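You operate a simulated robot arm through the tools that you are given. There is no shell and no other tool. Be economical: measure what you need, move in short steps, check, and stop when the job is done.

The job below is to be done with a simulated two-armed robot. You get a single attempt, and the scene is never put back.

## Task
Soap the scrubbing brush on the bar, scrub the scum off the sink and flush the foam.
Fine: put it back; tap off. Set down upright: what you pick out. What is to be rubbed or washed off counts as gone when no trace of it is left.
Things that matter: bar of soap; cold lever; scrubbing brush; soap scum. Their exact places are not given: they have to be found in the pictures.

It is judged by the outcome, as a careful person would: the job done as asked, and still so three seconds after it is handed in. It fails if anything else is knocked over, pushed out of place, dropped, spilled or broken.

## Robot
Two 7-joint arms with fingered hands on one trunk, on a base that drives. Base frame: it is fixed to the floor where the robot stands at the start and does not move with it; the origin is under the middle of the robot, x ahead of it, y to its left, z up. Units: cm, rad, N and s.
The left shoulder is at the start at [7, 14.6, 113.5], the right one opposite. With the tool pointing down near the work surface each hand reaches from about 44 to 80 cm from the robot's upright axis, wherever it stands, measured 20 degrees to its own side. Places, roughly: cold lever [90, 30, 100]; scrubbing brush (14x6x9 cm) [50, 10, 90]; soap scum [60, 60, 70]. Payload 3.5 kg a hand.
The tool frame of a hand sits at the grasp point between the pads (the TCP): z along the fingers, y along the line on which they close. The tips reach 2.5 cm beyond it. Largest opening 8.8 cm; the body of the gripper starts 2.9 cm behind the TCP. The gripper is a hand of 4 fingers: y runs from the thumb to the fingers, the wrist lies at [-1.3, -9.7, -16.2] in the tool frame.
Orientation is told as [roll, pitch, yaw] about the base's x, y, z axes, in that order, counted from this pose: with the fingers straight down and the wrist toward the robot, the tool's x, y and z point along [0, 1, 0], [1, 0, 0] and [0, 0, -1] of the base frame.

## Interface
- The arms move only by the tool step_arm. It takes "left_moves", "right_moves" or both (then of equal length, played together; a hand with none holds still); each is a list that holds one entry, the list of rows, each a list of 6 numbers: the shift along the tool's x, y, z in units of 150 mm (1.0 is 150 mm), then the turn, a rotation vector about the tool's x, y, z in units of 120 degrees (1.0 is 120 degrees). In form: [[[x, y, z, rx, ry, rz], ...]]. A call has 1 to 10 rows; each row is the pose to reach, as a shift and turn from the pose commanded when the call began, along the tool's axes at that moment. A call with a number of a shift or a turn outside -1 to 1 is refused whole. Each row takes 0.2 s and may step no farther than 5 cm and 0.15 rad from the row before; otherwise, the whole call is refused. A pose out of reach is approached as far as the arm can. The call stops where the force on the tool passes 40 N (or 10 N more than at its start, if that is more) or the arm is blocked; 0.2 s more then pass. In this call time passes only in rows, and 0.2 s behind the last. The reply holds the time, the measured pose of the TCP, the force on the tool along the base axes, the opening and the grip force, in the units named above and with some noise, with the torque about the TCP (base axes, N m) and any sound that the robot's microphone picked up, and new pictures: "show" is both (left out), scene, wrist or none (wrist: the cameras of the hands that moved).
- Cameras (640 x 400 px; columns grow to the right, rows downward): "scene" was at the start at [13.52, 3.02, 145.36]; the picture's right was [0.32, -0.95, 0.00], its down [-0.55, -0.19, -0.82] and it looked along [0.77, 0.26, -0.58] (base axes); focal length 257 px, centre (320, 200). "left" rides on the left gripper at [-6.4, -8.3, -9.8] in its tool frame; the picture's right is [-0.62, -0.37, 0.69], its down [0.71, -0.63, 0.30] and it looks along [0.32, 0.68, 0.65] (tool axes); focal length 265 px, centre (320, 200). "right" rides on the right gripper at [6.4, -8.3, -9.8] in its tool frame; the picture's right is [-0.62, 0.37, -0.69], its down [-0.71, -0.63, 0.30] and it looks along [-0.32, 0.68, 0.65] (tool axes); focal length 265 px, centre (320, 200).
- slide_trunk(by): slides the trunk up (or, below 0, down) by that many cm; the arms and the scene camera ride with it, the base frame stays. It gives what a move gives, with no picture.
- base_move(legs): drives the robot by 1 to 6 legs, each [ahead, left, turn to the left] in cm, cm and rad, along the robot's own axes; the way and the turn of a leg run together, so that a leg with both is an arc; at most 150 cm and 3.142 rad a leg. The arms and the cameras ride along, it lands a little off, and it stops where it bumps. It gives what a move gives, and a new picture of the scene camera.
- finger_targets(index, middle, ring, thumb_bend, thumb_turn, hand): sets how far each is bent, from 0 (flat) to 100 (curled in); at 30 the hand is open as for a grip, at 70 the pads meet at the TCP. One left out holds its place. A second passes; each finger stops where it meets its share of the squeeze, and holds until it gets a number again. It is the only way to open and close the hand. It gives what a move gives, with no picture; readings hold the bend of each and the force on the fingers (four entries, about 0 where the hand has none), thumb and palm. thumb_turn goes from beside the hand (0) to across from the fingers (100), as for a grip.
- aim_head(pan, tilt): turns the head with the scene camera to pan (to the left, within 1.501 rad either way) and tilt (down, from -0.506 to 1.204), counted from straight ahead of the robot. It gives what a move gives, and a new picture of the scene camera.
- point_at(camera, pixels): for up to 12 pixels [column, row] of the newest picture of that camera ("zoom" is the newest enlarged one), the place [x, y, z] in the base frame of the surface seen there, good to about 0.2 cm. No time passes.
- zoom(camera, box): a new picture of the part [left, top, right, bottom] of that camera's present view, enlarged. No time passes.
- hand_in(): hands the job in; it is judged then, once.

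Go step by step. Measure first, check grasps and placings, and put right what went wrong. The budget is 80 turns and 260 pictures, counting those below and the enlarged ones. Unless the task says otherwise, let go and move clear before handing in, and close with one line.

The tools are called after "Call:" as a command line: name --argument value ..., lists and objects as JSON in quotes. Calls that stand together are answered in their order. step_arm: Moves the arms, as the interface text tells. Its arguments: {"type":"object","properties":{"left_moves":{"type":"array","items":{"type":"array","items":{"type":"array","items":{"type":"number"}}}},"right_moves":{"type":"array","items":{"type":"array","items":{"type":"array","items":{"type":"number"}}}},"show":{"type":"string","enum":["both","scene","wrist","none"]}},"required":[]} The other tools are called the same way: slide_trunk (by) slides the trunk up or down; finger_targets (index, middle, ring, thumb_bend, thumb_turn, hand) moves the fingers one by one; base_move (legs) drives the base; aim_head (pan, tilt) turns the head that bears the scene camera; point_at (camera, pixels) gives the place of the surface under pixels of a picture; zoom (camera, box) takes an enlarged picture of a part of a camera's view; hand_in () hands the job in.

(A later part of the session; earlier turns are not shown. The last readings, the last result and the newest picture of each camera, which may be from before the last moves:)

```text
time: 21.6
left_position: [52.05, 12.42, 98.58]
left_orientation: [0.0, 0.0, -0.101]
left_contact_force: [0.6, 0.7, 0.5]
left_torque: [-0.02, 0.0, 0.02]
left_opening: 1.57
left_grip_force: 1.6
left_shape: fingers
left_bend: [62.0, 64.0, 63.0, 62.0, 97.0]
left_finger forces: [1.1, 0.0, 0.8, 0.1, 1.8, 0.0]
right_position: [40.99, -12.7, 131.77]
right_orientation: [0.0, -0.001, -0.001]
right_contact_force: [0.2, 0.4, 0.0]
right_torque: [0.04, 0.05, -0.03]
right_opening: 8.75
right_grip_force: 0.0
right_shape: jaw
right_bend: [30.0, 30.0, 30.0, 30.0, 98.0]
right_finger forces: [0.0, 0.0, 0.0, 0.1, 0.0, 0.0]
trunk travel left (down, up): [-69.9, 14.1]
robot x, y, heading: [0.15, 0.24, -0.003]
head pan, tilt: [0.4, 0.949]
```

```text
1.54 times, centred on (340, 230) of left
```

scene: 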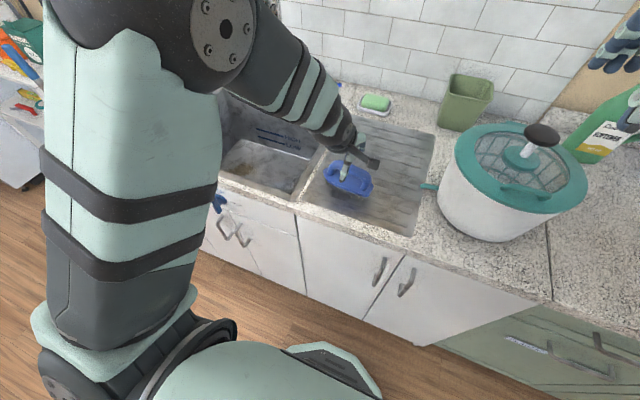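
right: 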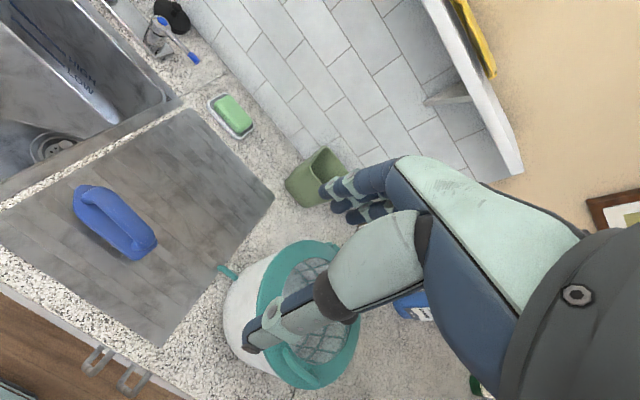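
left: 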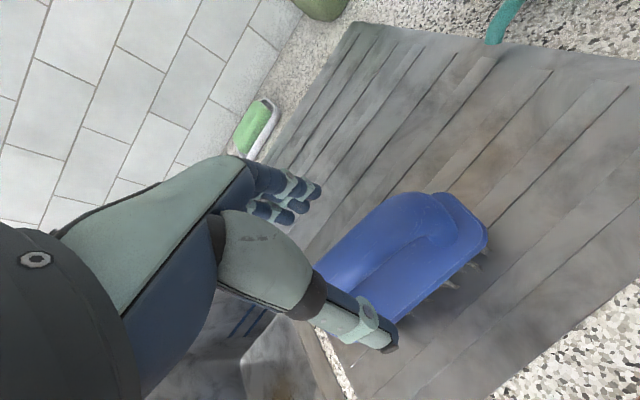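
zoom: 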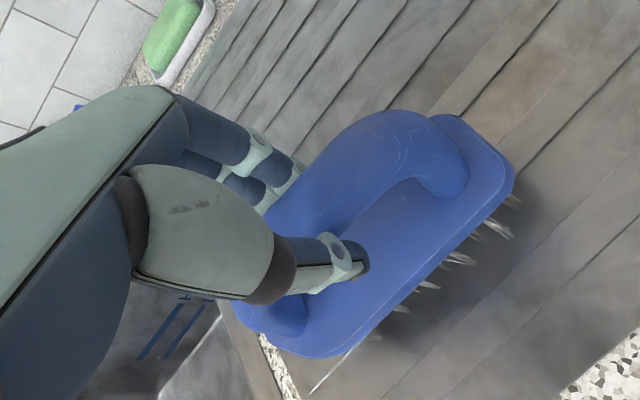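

The fingers touch the handle below its widest part (opening 1.57). I'll back off, raise 0.8 cm and squeeze there.

Call:
finger_targets --hand "left" --index 52 --middle 52 --ring 52 --thumb_bend 52

Call:
step_arm --left_moves '[[[0, 0, -0.055, 0, 0, 0]]]' --show "none"

Call:
finger_targets --hand "left" --index 66 --middle 66 --ring 66 --thumb_bend 66

Call:
zoom --camera "left" --box '[180, 100, 500, 360]'

```text
time: 22.6
left_position: [52.09, 12.48, 98.69]
left_orientation: [-0.001, 0.0, -0.102]
left_contact_force: [0.6, 0.2, 1.0]
left_torque: [0.01, -0.01, -0.03]
left_opening: 3.65
left_grip_force: 0.1
left_shape: fingers
left_bend: [52.0, 52.0, 52.0, 52.0, 97.0]
left_finger forces: [0.0, 0.0, 0.1, 0.0, 0.0, 0.0]
right_position: [41.02, -12.72, 131.76]
right_orientation: [0.001, -0.001, 0.0]
right_contact_force: [-0.3, -0.3, 0.5]
right_torque: [0.03, -0.01, 0.02]
right_opening: 8.76
right_grip_force: 0.0
right_shape: jaw
right_bend: [30.0, 30.0, 30.0, 30.0, 98.0]
right_finger forces: [0.1, 0.1, 0.0, 0.1, 0.0, 0.0]
trunk travel left (down, up): [-69.9, 14.1]
robot x, y, heading: [-0.01, 0.18, 0.002]
head pan, tilt: [0.4, 0.949]
```

```text
time: 23.0
left_position: [51.97, 12.37, 99.6]
left_orientation: [0.0, -0.001, -0.101]
left_contact_force: [-1.1, 0.3, 0.2]
left_torque: [0.0, 0.0, -0.01]
left_opening: 3.66
left_grip_force: 0.0
left_shape: fingers
left_bend: [52.0, 52.0, 52.0, 52.0, 97.0]
left_finger forces: [0.0, 0.1, 0.0, 0.0, 0.1, 0.0]
right_position: [40.92, -12.82, 131.75]
right_orientation: [0.0, 0.0, 0.001]
right_contact_force: [0.8, -0.3, -1.0]
right_torque: [0.02, 0.0, 0.0]
right_opening: 8.76
right_grip_force: 0.1
right_shape: jaw
right_bend: [30.0, 30.0, 30.0, 30.0, 98.0]
right_finger forces: [0.0, 0.0, 0.0, 0.1, 0.0, 0.0]
trunk travel left (down, up): [-69.9, 14.1]
robot x, y, heading: [-0.47, -0.11, 0.001]
head pan, tilt: [0.4, 0.949]
```

```text
time: 24.0
left_position: [51.98, 12.38, 99.64]
left_orientation: [0.0, 0.0, -0.101]
left_contact_force: [-0.1, -0.1, 0.5]
left_torque: [-0.03, 0.05, -0.03]
left_opening: 1.93
left_grip_force: 5.6
left_shape: fingers
left_bend: [62.0, 64.0, 64.0, 59.0, 96.0]
left_finger forces: [2.4, 1.8, 1.0, 0.0, 5.4, 0.0]
right_position: [41.05, -12.72, 131.67]
right_orientation: [-0.002, 0.0, 0.0]
right_contact_force: [-0.5, -0.8, -0.3]
right_torque: [-0.01, 0.0, 0.01]
right_opening: 8.79
right_grip_force: 0.2
right_shape: jaw
right_bend: [30.0, 30.0, 30.0, 30.0, 98.0]
right_finger forces: [0.0, 0.0, 0.0, 0.0, 0.1, 0.1]
trunk travel left (down, up): [-69.9, 14.1]
robot x, y, heading: [-0.07, 0.11, -0.003]
head pan, tilt: [0.4, 0.949]
```

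```text
1.54 times, centred on (340, 230) of left
```

zoom: 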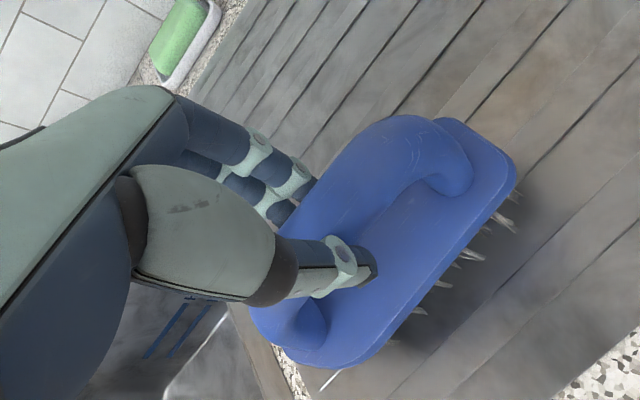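

All three fingers and the thumb now bear on the handle (opening 1.93, 5.6 N). I'll squeeze a bit more and lift 5 cm to test.

Call:
finger_targets --hand "left" --index 70 --middle 70 --ring 70 --thumb_bend 70

Call:
step_arm --left_moves '[[[0, 0, -0.1, 0, 0, 0], [0, 0, -0.2, 0, 0, 0], [0, 0, -0.3, 0, 0, 0], [0, 0, -0.35, 0, 0, 0]]]' --show "wrist"

Call:
zoom --camera "scene" --box '[290, 120, 410, 200]'

```text
time: 25.0
left_position: [52.03, 12.37, 99.61]
left_orientation: [-0.001, 0.0, -0.102]
left_contact_force: [0.2, -0.3, 0.9]
left_torque: [-0.01, 0.0, 0.03]
left_opening: 1.81
left_grip_force: 8.7
left_shape: fingers
left_bend: [64.0, 67.0, 68.0, 60.0, 96.0]
left_finger forces: [4.3, 2.3, 1.4, 0.0, 8.5, 0.1]
right_position: [41.0, -12.73, 131.76]
right_orientation: [0.003, 0.0, 0.002]
right_contact_force: [-0.9, -0.6, -0.1]
right_torque: [0.02, 0.0, 0.02]
right_opening: 8.74
right_grip_force: 0.0
right_shape: jaw
right_bend: [30.0, 30.0, 30.0, 30.0, 98.0]
right_finger forces: [0.0, 0.0, 0.1, 0.0, 0.1, 0.1]
trunk travel left (down, up): [-69.9, 14.1]
robot x, y, heading: [0.12, -0.0, 0.004]
head pan, tilt: [0.4, 0.949]
```

```text
time: 26.0
left_position: [52.11, 12.39, 104.71]
left_orientation: [0.0, -0.001, -0.101]
left_contact_force: [1.4, 0.4, -1.0]
left_torque: [0.0, 0.0, -0.03]
left_opening: 1.83
left_grip_force: 8.3
left_shape: fingers
left_bend: [64.0, 67.0, 68.0, 60.0, 95.0]
left_finger forces: [4.4, 2.2, 1.4, 0.1, 8.5, 0.0]
right_position: [40.96, -12.72, 131.77]
right_orientation: [0.0, 0.0, 0.0]
right_contact_force: [-0.7, 1.0, -0.1]
right_torque: [0.03, -0.04, 0.01]
right_opening: 8.76
right_grip_force: 0.1
right_shape: jaw
right_bend: [30.0, 30.0, 30.0, 30.0, 98.0]
right_finger forces: [0.0, 0.0, 0.0, 0.0, 0.0, 0.0]
trunk travel left (down, up): [-69.9, 14.1]
robot x, y, heading: [0.27, 0.28, -0.006]
head pan, tilt: [0.4, 0.949]
```

left: 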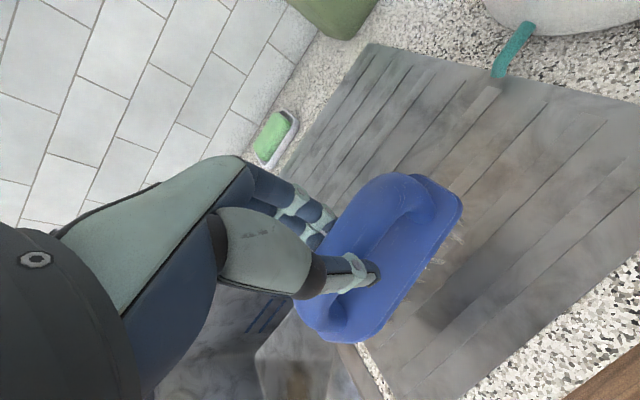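

```text
5.00 times, centred on (350, 160) of scene
```

zoom: 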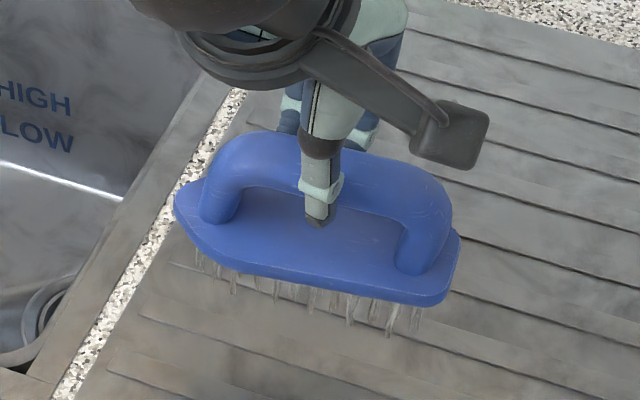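

The brush is held level and bristles-down, with bristle bottom about 9.5 cm below the TCP. The soap is 88 cm away, so I'll drive ahead about 14 cm.

Call:
base_move --legs '[[14, 0, 0]]'

```text
time: 27.4
left_position: [65.88, 12.44, 104.8]
left_orientation: [0.0, -0.001, -0.099]
left_contact_force: [-0.3, 0.4, -0.9]
left_torque: [0.02, -0.01, 0.01]
left_opening: 1.82
left_grip_force: 8.2
left_shape: fingers
left_bend: [64.0, 67.0, 68.0, 60.0, 95.0]
left_finger forces: [4.4, 2.2, 1.4, 0.0, 8.5, 0.1]
right_position: [54.76, -12.68, 131.81]
right_orientation: [0.0, -0.002, 0.002]
right_contact_force: [-0.2, 0.1, -0.9]
right_torque: [-0.01, -0.01, 0.01]
right_opening: 8.78
right_grip_force: 0.1
right_shape: jaw
right_bend: [30.0, 30.0, 30.0, 30.0, 98.0]
right_finger forces: [0.0, 0.0, 0.0, 0.1, 0.0, 0.1]
trunk travel left (down, up): [-69.9, 14.1]
robot x, y, heading: [14.2, 0.13, 0.002]
head pan, tilt: [0.4, 0.949]
```

scene: 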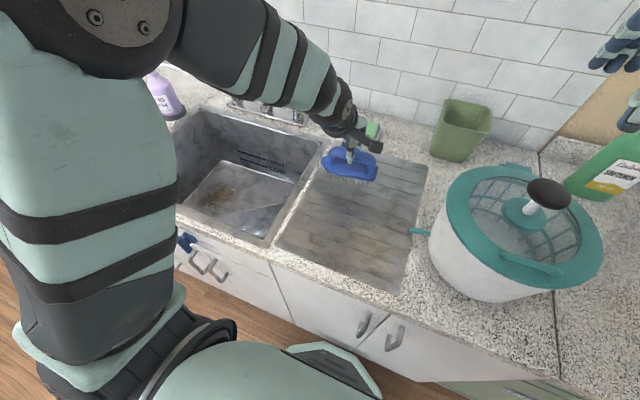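

The drive landed at x = 14.2 with the grip holding. Now I move the brush toward the soap, staying above it.

Call:
step_arm --left_moves '[[[0.08, 0.23, -0.05, 0, 0, 0], [0.16, 0.46, -0.1, 0, 0, 0], [0.24, 0.7, -0.13, 0, 0, 0], [0.33, 0.94, -0.13, 0, 0, 0]]]' --show "both"

```text
time: 28.4
left_position: [80.68, 16.2, 106.58]
left_orientation: [-0.002, 0.003, -0.1]
left_contact_force: [-0.5, 0.5, -1.0]
left_torque: [0.01, 0.03, 0.0]
left_opening: 1.81
left_grip_force: 7.9
left_shape: fingers
left_bend: [64.0, 67.0, 68.0, 60.0, 95.0]
left_finger forces: [4.5, 2.2, 1.3, 0.0, 8.4, 0.0]
right_position: [55.19, -12.6, 131.68]
right_orientation: [0.0, 0.003, 0.003]
right_contact_force: [-0.3, 0.9, 0.7]
right_torque: [-0.02, 0.03, -0.02]
right_opening: 8.75
right_grip_force: 0.0
right_shape: jaw
right_bend: [30.0, 30.0, 30.0, 30.0, 98.0]
right_finger forces: [0.0, 0.0, 0.0, 0.0, 0.1, 0.1]
trunk travel left (down, up): [-69.9, 14.1]
robot x, y, heading: [13.51, -0.04, 0.001]
head pan, tilt: [0.4, 0.949]
```

scene: 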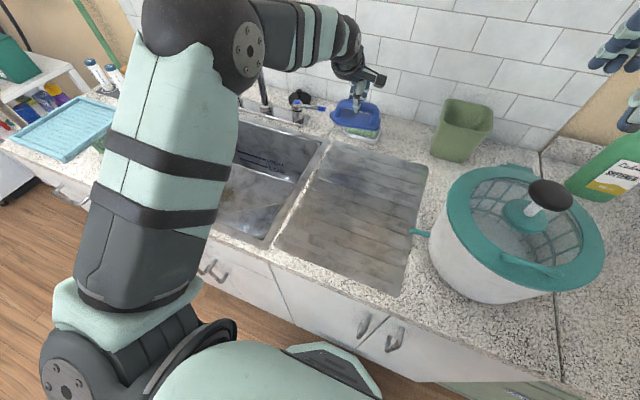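
left: 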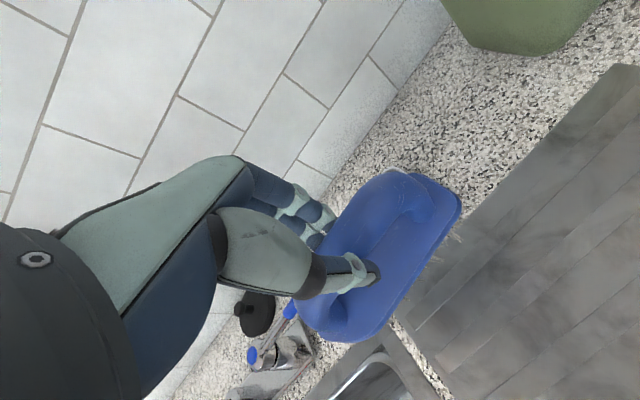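

The brush clears the lever and sits just short of the soap. I'll move 8 cm farther and lower until light contact.

Call:
step_arm --left_moves '[[[0.02, 0.27, 0, 0, 0, 0], [0.04, 0.54, 0, 0, 0, 0], [0.04, 0.54, 0.12, 0, 0, 0], [0.04, 0.54, 0.2, 0, 0, 0], [0.04, 0.54, 0.25, 0, 0, 0]]]' --show "both"

Call:
zoom --camera "scene" --box '[280, 60, 440, 160]'

```text
time: 29.6
left_position: [88.77, 15.83, 102.71]
left_orientation: [0.0, 0.002, -0.1]
left_contact_force: [-0.6, 0.2, -1.2]
left_torque: [0.0, -0.01, 0.0]
left_opening: 1.77
left_grip_force: 8.1
left_shape: fingers
left_bend: [64.0, 67.0, 68.0, 61.0, 95.0]
left_finger forces: [4.6, 2.1, 1.5, 0.0, 8.4, 0.0]
right_position: [55.05, -12.64, 131.66]
right_orientation: [-0.001, 0.002, 0.003]
right_contact_force: [-0.3, -0.5, -0.1]
right_torque: [0.01, -0.01, -0.05]
right_opening: 8.78
right_grip_force: 0.0
right_shape: jaw
right_bend: [30.0, 30.0, 30.0, 30.0, 98.0]
right_finger forces: [0.0, 0.0, 0.1, 0.0, 0.1, 0.0]
trunk travel left (down, up): [-69.9, 14.1]
robot x, y, heading: [13.97, -0.05, 0.001]
head pan, tilt: [0.4, 0.949]
```

scene: 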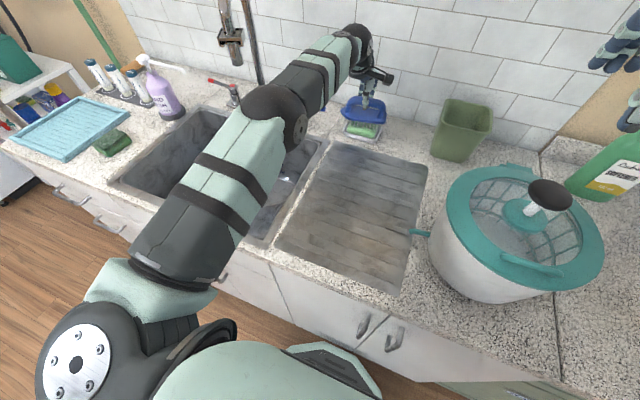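
left: 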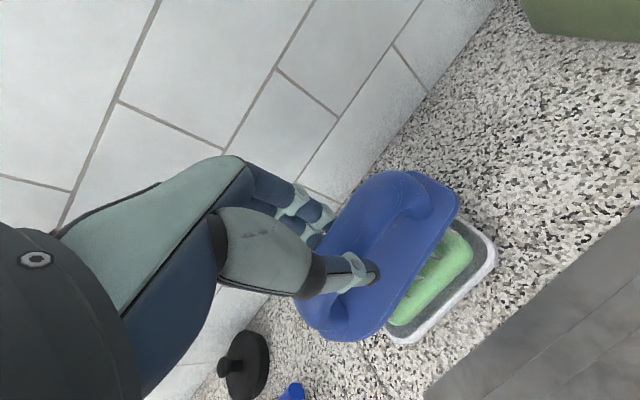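

```text
4.00 times, centred on (360, 110) of scene
```

zoom: 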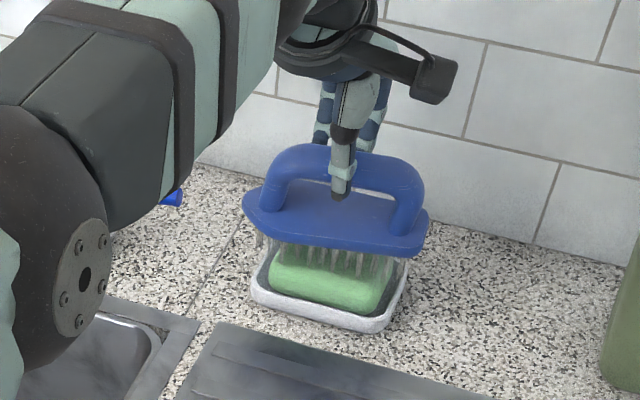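

The bristles are just above the soap and slightly past it in x. I'll shift back 1 cm, press gently and rub along y.

Call:
step_arm --left_moves '[[[0, -0.07, 0, 0, 0, 0], [0, -0.07, 0.03, 0, 0, 0], [0.0, -0.07, 0.05, 0, 0, 0], [0.0, -0.07, 0.06, 0, 0, 0]]]' --show "none"

Call:
zoom --camera "scene" --box '[310, 80, 410, 150]'

```text
time: 30.6
left_position: [87.6, 15.84, 102.33]
left_orientation: [-0.002, -0.003, -0.1]
left_contact_force: [0.3, 0.2, 6.8]
left_torque: [0.0, 0.11, -0.04]
left_opening: 1.7
left_grip_force: 7.8
left_shape: fingers
left_bend: [64.0, 68.0, 68.0, 62.0, 95.0]
left_finger forces: [4.2, 1.5, 1.6, 0.0, 7.9, 0.0]
right_position: [54.73, -12.8, 131.91]
right_orientation: [0.0, -0.002, 0.002]
right_contact_force: [0.3, 0.1, -0.1]
right_torque: [0.0, -0.04, -0.02]
right_opening: 8.76
right_grip_force: 0.0
right_shape: jaw
right_bend: [30.0, 30.0, 30.0, 30.0, 98.0]
right_finger forces: [0.1, 0.0, 0.0, 0.1, 0.0, 0.0]
trunk travel left (down, up): [-69.9, 14.1]
robot x, y, heading: [13.72, -0.09, 0.002]
head pan, tilt: [0.4, 0.949]
```

```text
5.71 times, centred on (360, 115) of scene
```

zoom: 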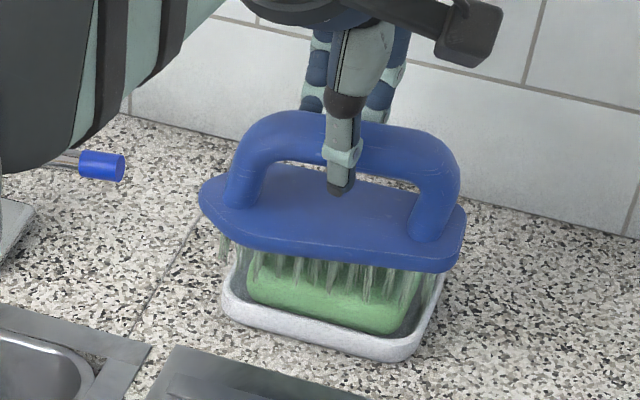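

Contact force is about 8 N, so I'll make a few short rubbing strokes of about 1.2 cm.

Call:
step_arm --left_moves '[[[0.04, 0, 0, 0, 0, 0], [0.08, 0, 0, 0, 0, 0], [0.04, 0, 0, 0, 0, 0], [-0.04, 0, 0, 0, 0, 0], [-0.08, 0, 0, 0, 0, 0], [-0.04, 0, 0, 0, 0, 0], [0.04, 0, 0, 0, 0, 0], [0.08, 0, 0, 0, 0, 0], [0.04, 0, 0, 0, 0, 0], [0, 0, 0, 0, 0, 0]]]' --show "none"

Call:
zoom --camera "scene" --box '[310, 80, 410, 150]'

```text
time: 32.8
left_position: [87.68, 15.86, 102.0]
left_orientation: [-0.001, 0.001, -0.099]
left_contact_force: [0.6, 0.7, 2.0]
left_torque: [-0.02, 0.03, 0.0]
left_opening: 1.6
left_grip_force: 7.5
left_shape: fingers
left_bend: [64.0, 68.0, 68.0, 63.0, 96.0]
left_finger forces: [4.4, 1.3, 1.2, 0.1, 7.3, 0.1]
right_position: [54.89, -12.71, 131.85]
right_orientation: [0.002, -0.003, 0.001]
right_contact_force: [-0.3, -0.4, 0.6]
right_torque: [0.01, 0.01, 0.05]
right_opening: 8.76
right_grip_force: 0.1
right_shape: jaw
right_bend: [30.0, 30.0, 30.0, 30.0, 98.0]
right_finger forces: [0.0, 0.0, 0.0, 0.0, 0.0, 0.1]
trunk travel left (down, up): [-69.9, 14.1]
robot x, y, heading: [14.14, -0.33, 0.004]
head pan, tilt: [0.4, 0.949]
```

```text
5.71 times, centred on (360, 115) of scene
```

zoom: 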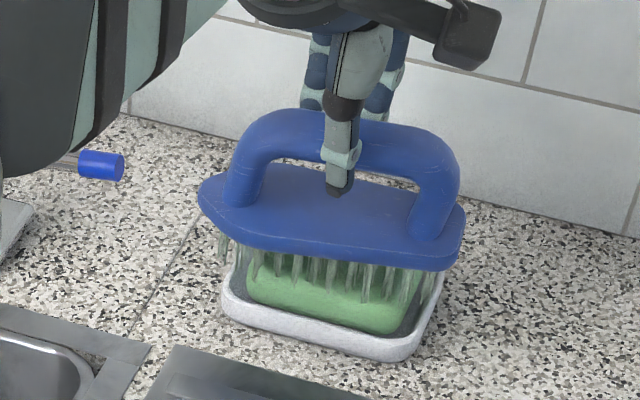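

The rub is done and the brush rode up about 0.3 cm in the grip. I'll lift and look for lather on the bristles.

Call:
step_arm --left_moves '[[[0, 0, -0.15, 0, 0, 0], [0, 0, -0.4, 0, 0, 0], [0, 0, -0.6, 0, 0, 0]]]' --show "wrist"

Call:
zoom --camera "scene" --box '[310, 60, 410, 130]'

```text
time: 33.5
left_position: [87.63, 15.84, 111.01]
left_orientation: [0.0, 0.002, -0.1]
left_contact_force: [0.3, -0.4, -1.3]
left_torque: [0.0, -0.03, -0.02]
left_opening: 1.58
left_grip_force: 7.6
left_shape: fingers
left_bend: [64.0, 68.0, 68.0, 62.0, 96.0]
left_finger forces: [4.8, 1.4, 0.9, 0.0, 7.6, 0.0]
right_position: [55.1, -12.63, 131.79]
right_orientation: [0.001, 0.0, 0.001]
right_contact_force: [0.0, 0.8, -0.1]
right_torque: [0.01, -0.01, 0.01]
right_opening: 8.77
right_grip_force: 0.1
right_shape: jaw
right_bend: [30.0, 30.0, 30.0, 30.0, 98.0]
right_finger forces: [0.0, 0.0, 0.0, 0.0, 0.0, 0.0]
trunk travel left (down, up): [-69.9, 14.1]
robot x, y, heading: [13.93, 0.08, 0.003]
head pan, tilt: [0.4, 0.949]
```

left: 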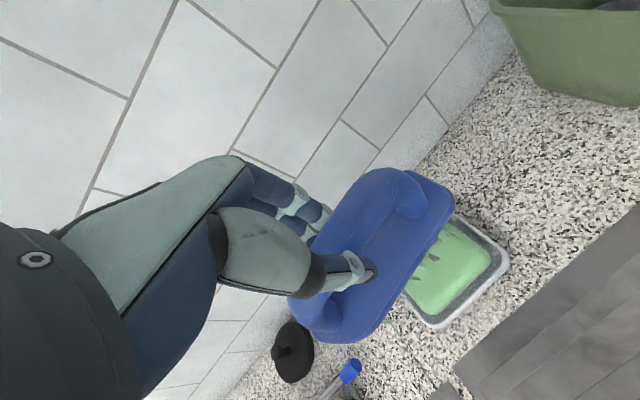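

```text
5.71 times, centred on (360, 95) of scene
```

zoom: 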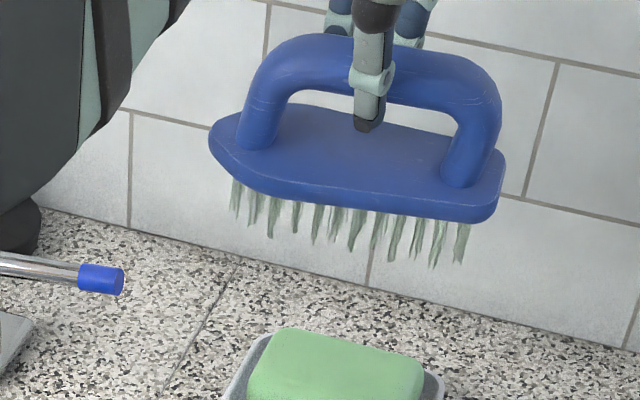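

The bristles now show a green soapy film. I'll pull the hand back before driving left, staying away from the spout.

Call:
step_arm --left_moves '[[[-0.02, -0.25, 0, 0, 0, 0], [-0.04, -0.5, 0, 0, 0, 0], [-0.07, -0.75, 0, 0, 0, 0], [-0.1, -1.0, 0, 0, 0, 0]]]' --show "none"

Call:
step_arm --left_moves '[[[-0.02, -0.2, 0, 0, 0, 0], [-0.04, -0.45, 0, 0, 0, 0]]]' --show "none"

Call:
base_move --legs '[[-10, 0, 0]]'

```text
time: 34.5
left_position: [72.23, 15.77, 111.13]
left_orientation: [0.0, -0.003, -0.1]
left_contact_force: [0.6, 0.1, -1.3]
left_torque: [0.01, -0.02, -0.03]
left_opening: 1.57
left_grip_force: 7.1
left_shape: fingers
left_bend: [64.0, 68.0, 68.0, 63.0, 96.0]
left_finger forces: [4.4, 1.3, 0.9, 0.0, 7.0, 0.0]
right_position: [54.65, -12.69, 131.83]
right_orientation: [-0.001, -0.003, 0.002]
right_contact_force: [-0.3, 0.9, 0.0]
right_torque: [-0.03, -0.03, -0.01]
right_opening: 8.75
right_grip_force: 0.0
right_shape: jaw
right_bend: [30.0, 30.0, 30.0, 30.0, 98.0]
right_finger forces: [0.0, 0.0, 0.0, 0.1, 0.0, 0.0]
trunk travel left (down, up): [-69.9, 14.1]
robot x, y, heading: [14.04, 0.34, 0.003]
head pan, tilt: [0.4, 0.949]
```

```text
time: 35.1
left_position: [65.66, 16.14, 111.1]
left_orientation: [-0.001, -0.001, -0.101]
left_contact_force: [-0.7, -0.4, -1.1]
left_torque: [-0.03, -0.01, 0.0]
left_opening: 1.56
left_grip_force: 7.0
left_shape: fingers
left_bend: [64.0, 68.0, 68.0, 63.0, 96.0]
left_finger forces: [4.4, 1.2, 0.8, 0.1, 7.1, 0.0]
right_position: [54.59, -12.68, 131.91]
right_orientation: [0.0, -0.002, 0.002]
right_contact_force: [0.2, 0.7, -0.4]
right_torque: [0.02, -0.01, 0.02]
right_opening: 8.77
right_grip_force: 0.1
right_shape: jaw
right_bend: [30.0, 30.0, 30.0, 30.0, 98.0]
right_finger forces: [0.1, 0.1, 0.0, 0.1, 0.0, 0.0]
trunk travel left (down, up): [-69.9, 14.1]
robot x, y, heading: [13.67, 0.02, -0.001]
head pan, tilt: [0.4, 0.949]
```

```text
time: 36.3
left_position: [56.16, 16.05, 110.93]
left_orientation: [0.0, 0.0, -0.099]
left_contact_force: [-0.1, 0.6, -1.4]
left_torque: [0.01, -0.02, 0.02]
left_opening: 1.54
left_grip_force: 7.1
left_shape: fingers
left_bend: [64.0, 68.0, 68.0, 63.0, 96.0]
left_finger forces: [4.4, 1.2, 0.8, 0.0, 7.1, 0.1]
right_position: [45.47, -12.69, 131.65]
right_orientation: [0.001, 0.003, 0.002]
right_contact_force: [-0.2, -0.1, 0.0]
right_torque: [0.0, 0.0, 0.02]
right_opening: 8.79
right_grip_force: 0.1
right_shape: jaw
right_bend: [30.0, 30.0, 30.0, 30.0, 98.0]
right_finger forces: [0.0, 0.0, 0.1, 0.0, 0.0, 0.0]
trunk travel left (down, up): [-69.9, 14.1]
robot x, y, heading: [4.09, 0.0, 0.002]
head pan, tilt: [0.4, 0.949]
```

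scene: 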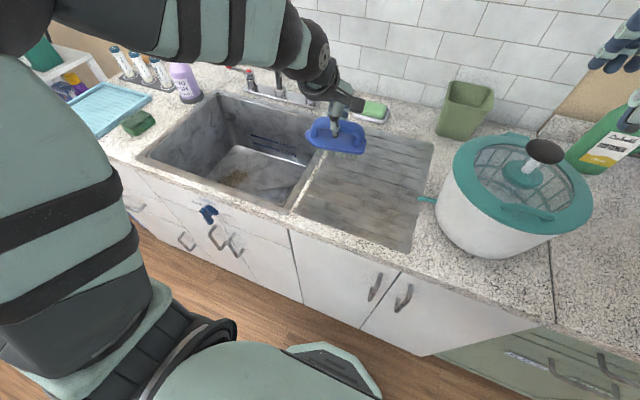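

The base is at x = 4 and the brush is at [56,16], in front of the spout. Driving left 36 cm.

Call:
base_move --legs '[[0, 36, 0]]'

Call:
aim_head --pan 0.2 --tilt 0.9

```text
time: 38.6
left_position: [56.13, 51.28, 110.88]
left_orientation: [0.002, 0.0, -0.104]
left_contact_force: [-0.1, -0.4, -1.2]
left_torque: [-0.02, 0.01, 0.0]
left_opening: 1.54
left_grip_force: 6.8
left_shape: fingers
left_bend: [64.0, 68.0, 68.0, 63.0, 96.0]
left_finger forces: [4.4, 1.1, 0.8, 0.0, 7.1, 0.1]
right_position: [45.22, 22.35, 131.8]
right_orientation: [0.003, 0.0, -0.002]
right_contact_force: [0.3, -0.8, -0.2]
right_torque: [0.0, 0.0, -0.01]
right_opening: 8.76
right_grip_force: 0.1
right_shape: jaw
right_bend: [30.0, 30.0, 30.0, 30.0, 98.0]
right_finger forces: [0.1, 0.0, 0.1, 0.0, 0.0, 0.1]
trunk travel left (down, up): [-69.9, 14.1]
robot x, y, heading: [4.05, 35.24, -0.002]
head pan, tilt: [0.4, 0.949]
```

scene: 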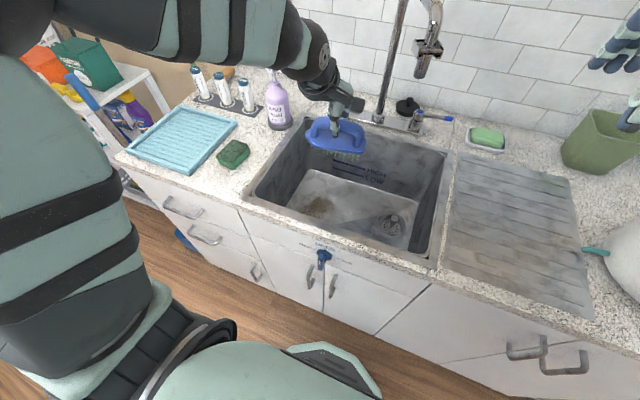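

```text
time: 39.3
left_position: [56.17, 51.39, 110.93]
left_orientation: [0.001, 0.002, -0.105]
left_contact_force: [-0.6, 0.2, -2.1]
left_torque: [-0.02, 0.01, 0.04]
left_opening: 1.55
left_grip_force: 7.0
left_shape: fingers
left_bend: [64.0, 68.0, 68.0, 63.0, 96.0]
left_finger forces: [4.4, 1.2, 0.8, 0.1, 7.0, 0.1]
right_position: [45.22, 22.48, 131.76]
right_orientation: [-0.002, 0.0, -0.002]
right_contact_force: [-0.4, -0.5, -0.8]
right_torque: [0.03, -0.04, 0.0]
right_opening: 8.76
right_grip_force: 0.2
right_shape: jaw
right_bend: [30.0, 30.0, 30.0, 30.0, 98.0]
right_finger forces: [0.0, 0.1, 0.1, 0.0, 0.0, 0.1]
trunk travel left (down, up): [-69.9, 14.1]
robot x, y, heading: [4.17, 35.41, 0.001]
head pan, tilt: [0.201, 0.901]
```

scene: 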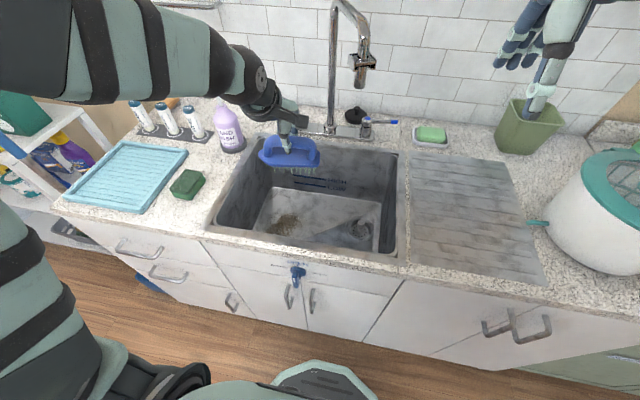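

The basin, the scum at (283,224) and the drain are clearly visible now. I'll zoom and measure the scum outline and the basin walls.

Call:
zoom --camera "scene" --box '[200, 130, 420, 270]'

Call:
point_at --camera "scene" --pixels '[[285, 225], [272, 222], [300, 222], [285, 214], [283, 236], [225, 222], [265, 205], [255, 228], [360, 230], [300, 240], [240, 160], [384, 210]]'

Call:
point_at --camera "zoom" --pixels '[[205, 270], [290, 270], [245, 235], [240, 300], [150, 310], [330, 305], [195, 190]]'

```text
2.86 times, centred on (310, 200) of scene
```

zoom: 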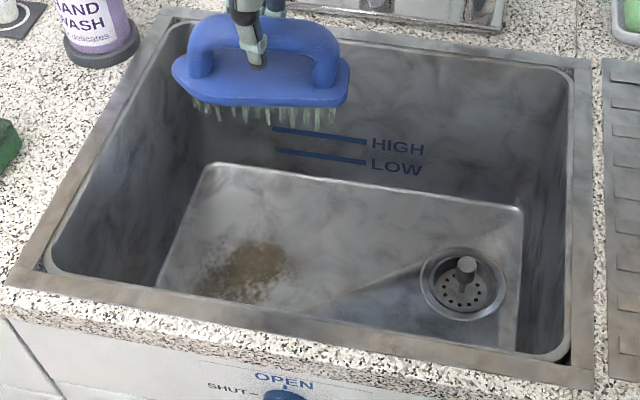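

```text
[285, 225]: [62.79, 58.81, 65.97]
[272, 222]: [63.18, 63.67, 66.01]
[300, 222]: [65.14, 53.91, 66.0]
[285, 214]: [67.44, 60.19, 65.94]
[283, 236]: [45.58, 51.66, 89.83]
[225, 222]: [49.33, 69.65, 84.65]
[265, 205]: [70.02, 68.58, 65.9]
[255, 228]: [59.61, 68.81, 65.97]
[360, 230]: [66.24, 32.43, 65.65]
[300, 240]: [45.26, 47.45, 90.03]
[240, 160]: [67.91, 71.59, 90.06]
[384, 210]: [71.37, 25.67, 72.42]
```

```text
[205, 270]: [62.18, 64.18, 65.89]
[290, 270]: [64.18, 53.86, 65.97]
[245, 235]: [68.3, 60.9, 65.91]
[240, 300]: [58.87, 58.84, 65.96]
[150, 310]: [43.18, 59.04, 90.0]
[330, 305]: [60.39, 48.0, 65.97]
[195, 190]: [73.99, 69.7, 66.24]
```

The scum spans x 57–68.5, y 53.5–64.5 on a floor at z 65.97, and the cabinet carries a blue valve marked OPEN/SHUT. I'll raise the trunk so the forearm clears the rim, and look at that valve.

Call:
slide_trunk --by 13

Call:
zoom --camera "scene" --box '[240, 250, 360, 330]'

```text
time: 40.9
left_position: [55.99, 51.26, 123.92]
left_orientation: [0.001, 0.001, -0.104]
left_contact_force: [-0.5, 0.5, -1.6]
left_torque: [0.01, -0.01, 0.02]
left_opening: 1.56
left_grip_force: 6.4
left_shape: fingers
left_bend: [64.0, 68.0, 68.0, 63.0, 96.0]
left_finger forces: [4.3, 1.3, 0.8, 0.1, 7.0, 0.0]
right_position: [45.25, 22.52, 144.82]
right_orientation: [0.0, -0.001, -0.002]
right_contact_force: [-0.2, 0.7, 0.0]
right_torque: [-0.04, -0.03, 0.0]
right_opening: 8.75
right_grip_force: 0.0
right_shape: jaw
right_bend: [30.0, 30.0, 30.0, 30.0, 98.0]
right_finger forces: [0.1, 0.1, 0.0, 0.0, 0.1, 0.0]
trunk travel left (down, up): [-82.9, 1.1]
robot x, y, heading: [4.07, 35.17, -0.005]
head pan, tilt: [0.201, 0.901]
```

```text
5.00 times, centred on (300, 290) of scene
```

zoom: 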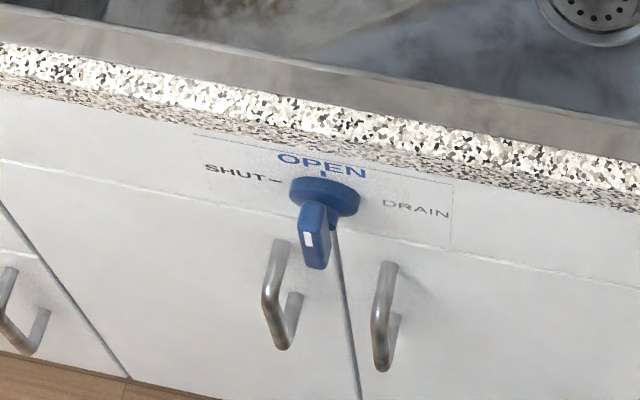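

The knob looks to be on OPEN (bar upright), which I'll confirm when water runs. Now I move the brush over the scum and lower it in stages.

Call:
step_arm --left_moves '[[[0.2, 0.13, 0.1, 0, 0, 0], [0.4, 0.26, 0.3, 0, 0, 0], [0.556, 0.378, 0.5, 0, 0, 0], [0.556, 0.378, 0.75, 0, 0, 0], [0.556, 0.378, 1.0, 0, 0, 0]]]' --show "none"

Call:
step_arm --left_moves '[[[0, 0, 0.3, 0, 0, 0], [0, 0, 0.6, 0, 0, 0]]]' --show "both"

```text
time: 42.1
left_position: [62.7, 58.91, 108.68]
left_orientation: [0.001, 0.002, -0.101]
left_contact_force: [-0.4, 1.0, -1.1]
left_torque: [0.02, 0.02, 0.0]
left_opening: 1.52
left_grip_force: 7.0
left_shape: fingers
left_bend: [64.0, 68.0, 69.0, 63.0, 96.0]
left_finger forces: [4.3, 1.2, 0.9, 0.0, 6.9, 0.1]
right_position: [45.52, 22.55, 144.72]
right_orientation: [0.0, 0.002, 0.0]
right_contact_force: [0.4, -0.8, 0.8]
right_torque: [-0.03, -0.01, -0.02]
right_opening: 8.76
right_grip_force: 0.2
right_shape: jaw
right_bend: [30.0, 30.0, 30.0, 30.0, 98.0]
right_finger forces: [0.1, 0.0, 0.0, 0.0, 0.0, 0.1]
trunk travel left (down, up): [-82.9, 1.1]
robot x, y, heading: [4.08, 35.2, -0.002]
head pan, tilt: [0.201, 0.901]
```

```text
time: 42.7
left_position: [62.97, 58.92, 99.52]
left_orientation: [-0.002, 0.002, -0.103]
left_contact_force: [0.9, 0.7, -1.3]
left_torque: [0.01, 0.0, 0.0]
left_opening: 1.52
left_grip_force: 6.0
left_shape: fingers
left_bend: [64.0, 68.0, 69.0, 63.0, 96.0]
left_finger forces: [4.4, 1.3, 0.8, 0.0, 6.8, 0.0]
right_position: [45.42, 22.65, 144.75]
right_orientation: [0.0, 0.002, -0.001]
right_contact_force: [0.7, 0.3, -0.6]
right_torque: [-0.03, 0.02, -0.02]
right_opening: 8.74
right_grip_force: 0.2
right_shape: jaw
right_bend: [30.0, 30.0, 30.0, 30.0, 98.0]
right_finger forces: [0.1, 0.0, 0.1, 0.1, 0.0, 0.0]
trunk travel left (down, up): [-82.9, 1.1]
robot x, y, heading: [4.11, 35.23, -0.006]
head pan, tilt: [0.201, 0.901]
```

scene: 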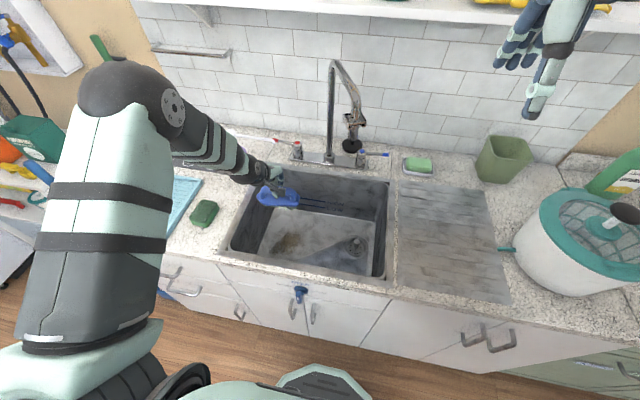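
left: 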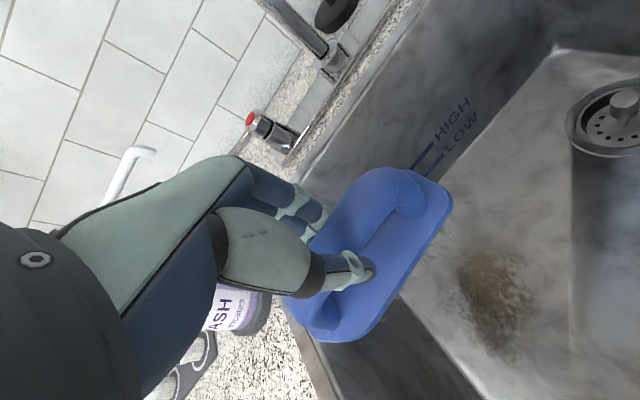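

The forearm comes in from above and the brush is descending into the basin. I'll keep lowering to about z 80.

Call:
step_arm --left_moves '[[[0, 0, 0.3, 0, 0, 0], [0, 0, 0.6, 0, 0, 0], [0, 0, 0.9, 0, 0, 0], [0, 0, 1.0, 0, 0, 0]]]' --show "none"

Call:
step_arm --left_moves '[[[0, 0, 0.15, 0, 0, 0], [0, 0, 0.28, 0, 0, 0]]]' --show "both"

```text
time: 43.7
left_position: [62.75, 59.01, 85.11]
left_orientation: [0.0, -0.001, -0.102]
left_contact_force: [0.3, -0.5, -0.9]
left_torque: [0.0, 0.01, 0.01]
left_opening: 1.51
left_grip_force: 5.8
left_shape: fingers
left_bend: [64.0, 68.0, 69.0, 63.0, 96.0]
left_finger forces: [4.2, 1.2, 0.8, 0.1, 6.7, 0.0]
right_position: [45.24, 22.43, 144.68]
right_orientation: [0.003, 0.001, 0.0]
right_contact_force: [0.0, 0.6, 0.2]
right_torque: [0.01, 0.0, 0.02]
right_opening: 8.74
right_grip_force: 0.1
right_shape: jaw
right_bend: [30.0, 30.0, 30.0, 30.0, 98.0]
right_finger forces: [0.1, 0.1, 0.0, 0.0, 0.1, 0.1]
trunk travel left (down, up): [-82.9, 1.1]
robot x, y, heading: [4.15, 35.4, -0.006]
head pan, tilt: [0.201, 0.901]
```

```text
time: 44.3
left_position: [62.76, 59.01, 80.67]
left_orientation: [0.0, -0.001, -0.104]
left_contact_force: [-1.1, -1.2, -1.1]
left_torque: [0.01, 0.0, -0.03]
left_opening: 1.52
left_grip_force: 6.4
left_shape: fingers
left_bend: [64.0, 68.0, 69.0, 63.0, 96.0]
left_finger forces: [4.4, 1.2, 0.7, 0.0, 6.8, 0.0]
right_position: [45.2, 22.59, 144.77]
right_orientation: [0.0, 0.001, -0.002]
right_contact_force: [0.1, -0.2, -1.1]
right_torque: [0.02, 0.03, 0.0]
right_opening: 8.74
right_grip_force: 0.0
right_shape: jaw
right_bend: [30.0, 30.0, 30.0, 30.0, 98.0]
right_finger forces: [0.0, 0.0, 0.0, 0.1, 0.0, 0.0]
trunk travel left (down, up): [-82.9, 1.1]
robot x, y, heading: [4.09, 34.99, -0.001]
head pan, tilt: [0.201, 0.901]
```

scene: 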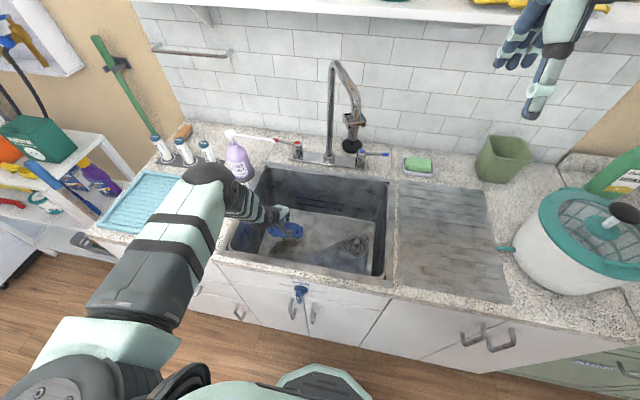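
left: 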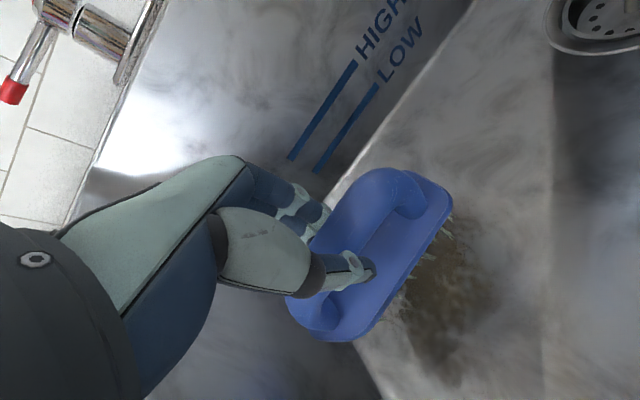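

The elbow has dropped near the left counter (pixel ~(210,175)), so I'll check its height before going lower.

Call:
point_at --camera "scene" --pixels '[[210, 170], [200, 210], [160, 270], [245, 205], [262, 215], [237, 160], [150, 195]]'

Call:
zoom --camera "scene" --box '[130, 120, 330, 260]'

```text
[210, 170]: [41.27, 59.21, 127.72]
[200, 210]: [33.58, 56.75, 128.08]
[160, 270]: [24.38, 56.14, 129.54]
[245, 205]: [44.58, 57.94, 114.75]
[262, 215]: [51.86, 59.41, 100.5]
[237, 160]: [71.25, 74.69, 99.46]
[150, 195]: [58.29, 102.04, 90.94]
```

```text
2.86 times, centred on (230, 190) of scene
```

zoom: 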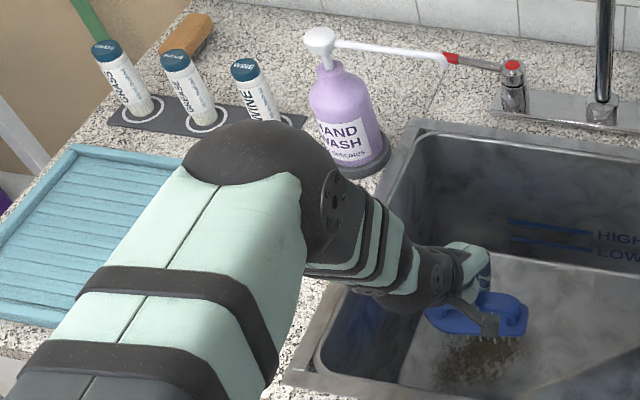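

The elbow is at z > 115, well clear. I'm lowering the brush to the scum until light contact.

Call:
step_arm --left_moves '[[[0, 0, 0.15, 0, 0, 0], [0, 0, 0.28, 0, 0, 0], [0, 0, 0.35, 0, 0, 0], [0, 0, 0.38, 0, 0, 0], [0, 0, 0.4, 0, 0, 0]]]' --show "none"

```text
time: 45.5
left_position: [62.68, 58.97, 74.68]
left_orientation: [0.001, 0.0, -0.103]
left_contact_force: [0.5, -0.2, -0.2]
left_torque: [-0.02, 0.03, 0.01]
left_opening: 1.51
left_grip_force: 6.2
left_shape: fingers
left_bend: [64.0, 68.0, 69.0, 63.0, 96.0]
left_finger forces: [4.0, 1.2, 1.1, 0.0, 6.6, 0.0]
right_position: [45.27, 22.52, 144.67]
right_orientation: [0.0, 0.0, -0.002]
right_contact_force: [0.6, -1.1, 0.6]
right_torque: [-0.02, 0.03, 0.03]
right_opening: 8.76
right_grip_force: 0.0
right_shape: jaw
right_bend: [30.0, 30.0, 30.0, 30.0, 98.0]
right_finger forces: [0.0, 0.0, 0.1, 0.0, 0.0, 0.0]
trunk travel left (down, up): [-82.9, 1.1]
robot x, y, heading: [4.28, 35.3, -0.001]
head pan, tilt: [0.201, 0.901]
```

The bristles are just touching. I'll press about 0.3 cm and make y strokes in the middle lane.

Call:
step_arm --left_moves '[[[0, 0, 0.02, 0, 0, 0], [0.1, 0, 0.025, 0, 0, 0], [0.15, 0, 0.025, 0, 0, 0], [0, 0, 0.025, 0, 0, 0], [-0.15, 0, 0.025, 0, 0, 0], [-0.2, 0, 0.025, 0, 0, 0], [0, 0, 0.025, 0, 0, 0], [0.15, 0, 0.025, 0, 0, 0], [0, 0, 0.025, 0, 0, 0], [0, 0, 0.025, 0, 0, 0]]]' --show "both"

Call:
zoom --camera "scene" --box '[220, 170, 380, 270]'

```text
time: 47.7
left_position: [62.55, 59.07, 74.29]
left_orientation: [0.001, -0.001, -0.103]
left_contact_force: [0.4, -0.4, 0.4]
left_torque: [-0.04, 0.01, 0.0]
left_opening: 1.43
left_grip_force: 6.0
left_shape: fingers
left_bend: [64.0, 69.0, 69.0, 64.0, 96.0]
left_finger forces: [4.6, 1.1, 1.1, 0.1, 6.2, 0.0]
right_position: [45.22, 22.42, 144.8]
right_orientation: [-0.001, 0.0, -0.002]
right_contact_force: [0.3, 0.1, -0.4]
right_torque: [-0.04, 0.01, 0.0]
right_opening: 8.75
right_grip_force: 0.0
right_shape: jaw
right_bend: [30.0, 30.0, 30.0, 30.0, 98.0]
right_finger forces: [0.0, 0.0, 0.1, 0.1, 0.0, 0.0]
trunk travel left (down, up): [-82.9, 1.1]
robot x, y, heading: [4.38, 35.2, 0.003]
head pan, tilt: [0.201, 0.901]
```

scene: 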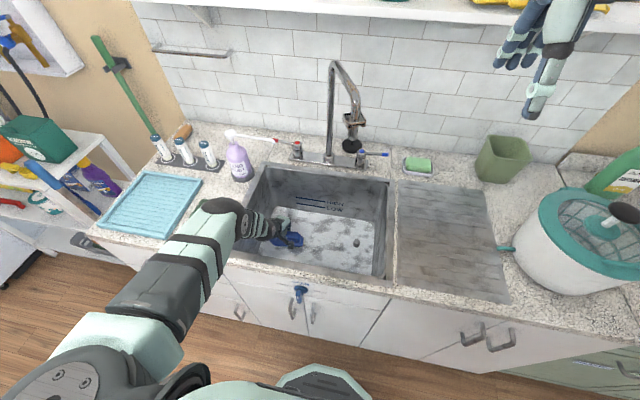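
left: 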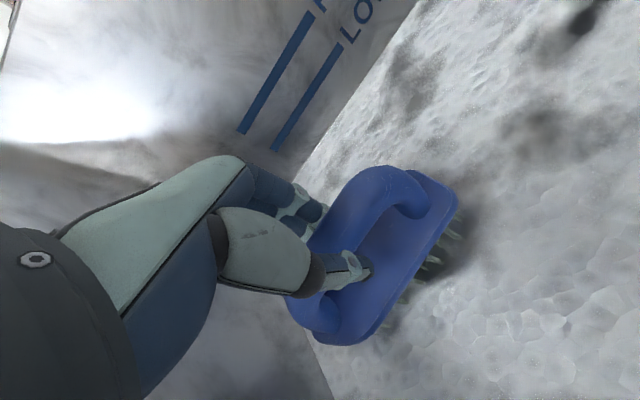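

```text
4.00 times, centred on (300, 220) of scene
```

zoom: 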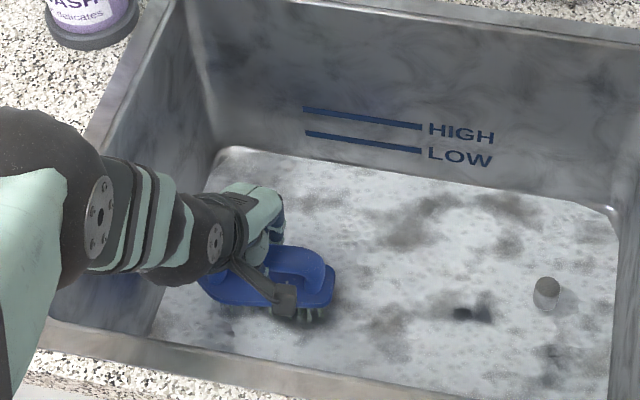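

Foam now covers the basin floor, so the scrubbing works. I'll scrub the front lane (x ≈ 58.5) and then the back lane to cover the whole patch, pressing a bit more.

Call:
step_arm --left_moves '[[[0, -0.15, 0.01, 0, 0, 0], [0, -0.27, 0.02, 0, 0, 0], [0.15, -0.27, 0.02, 0, 0, 0], [0, -0.27, 0.02, 0, 0, 0], [-0.2, -0.27, 0.02, 0, 0, 0], [0, -0.27, 0.02, 0, 0, 0], [0.15, -0.27, 0.02, 0, 0, 0], [0, -0.27, 0.02, 0, 0, 0], [-0.2, -0.27, 0.02, 0, 0, 0], [0, -0.2, 0.02, 0, 0, 0]]]' --show "none"

Call:
step_arm --left_moves '[[[0, 0.2, 0, 0, 0, 0], [0.13, 0.3, 0, 0, 0, 0], [-0.07, 0.3, 0, 0, 0, 0], [-0.22, 0.3, 0, 0, 0, 0], [0, 0.3, 0, 0, 0, 0], [0.13, 0.42, 0, 0, 0, 0], [-0.07, 0.47, 0, 0, 0, 0], [-0.22, 0.47, 0, 0, 0, 0], [0, 0.47, 0, 0, 0, 0], [0.13, 0.47, 0, 0, 0, 0]]]' --show "both"

```text
time: 49.9
left_position: [59.36, 59.51, 74.26]
left_orientation: [-0.004, 0.0, -0.104]
left_contact_force: [-1.3, 0.7, -0.4]
left_torque: [-0.01, -0.02, 0.0]
left_opening: 0.84
left_grip_force: 4.8
left_shape: fingers
left_bend: [66.0, 70.0, 70.0, 66.0, 97.0]
left_finger forces: [4.3, 0.0, 0.4, 0.0, 4.7, 0.0]
right_position: [45.09, 22.6, 144.81]
right_orientation: [0.0, -0.003, -0.002]
right_contact_force: [0.5, 0.3, 0.5]
right_torque: [-0.01, -0.02, -0.05]
right_opening: 8.76
right_grip_force: 0.1
right_shape: jaw
right_bend: [30.0, 30.0, 30.0, 30.0, 98.0]
right_finger forces: [0.0, 0.0, 0.0, 0.1, 0.0, 0.0]
trunk travel left (down, up): [-82.9, 1.1]
robot x, y, heading: [4.06, 35.26, -0.003]
head pan, tilt: [0.201, 0.901]
```

```text
time: 52.1
left_position: [66.73, 60.53, 73.99]
left_orientation: [-0.002, -0.002, -0.106]
left_contact_force: [-0.6, -0.5, -1.7]
left_torque: [0.01, -0.02, -0.05]
left_opening: 0.78
left_grip_force: 3.9
left_shape: fingers
left_bend: [66.0, 70.0, 70.0, 66.0, 97.0]
left_finger forces: [3.9, 0.0, 0.1, 0.0, 4.4, 0.1]
right_position: [45.05, 22.55, 144.81]
right_orientation: [0.0, 0.0, -0.002]
right_contact_force: [0.1, -0.5, 0.5]
right_torque: [-0.01, -0.03, -0.01]
right_opening: 8.77
right_grip_force: 0.2
right_shape: jaw
right_bend: [30.0, 30.0, 30.0, 30.0, 98.0]
right_finger forces: [0.1, 0.0, 0.1, 0.0, 0.1, 0.0]
trunk travel left (down, up): [-82.9, 1.1]
robot x, y, heading: [4.16, 35.82, -0.001]
head pan, tilt: [0.201, 0.901]
```

scene: 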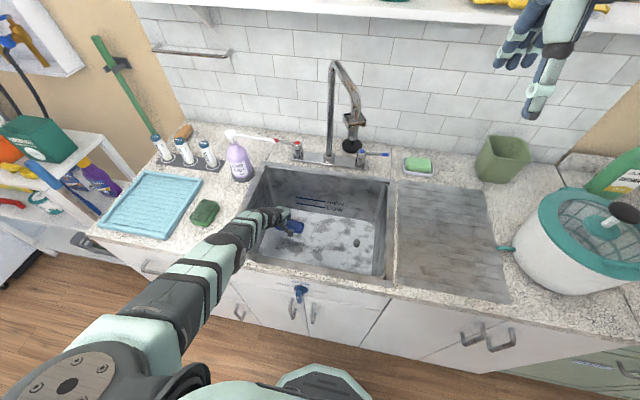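
left: 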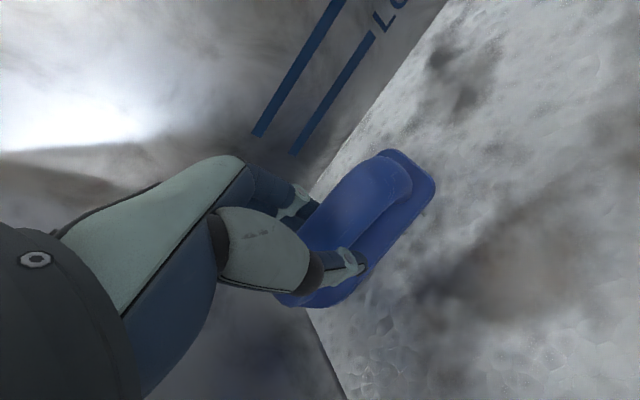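

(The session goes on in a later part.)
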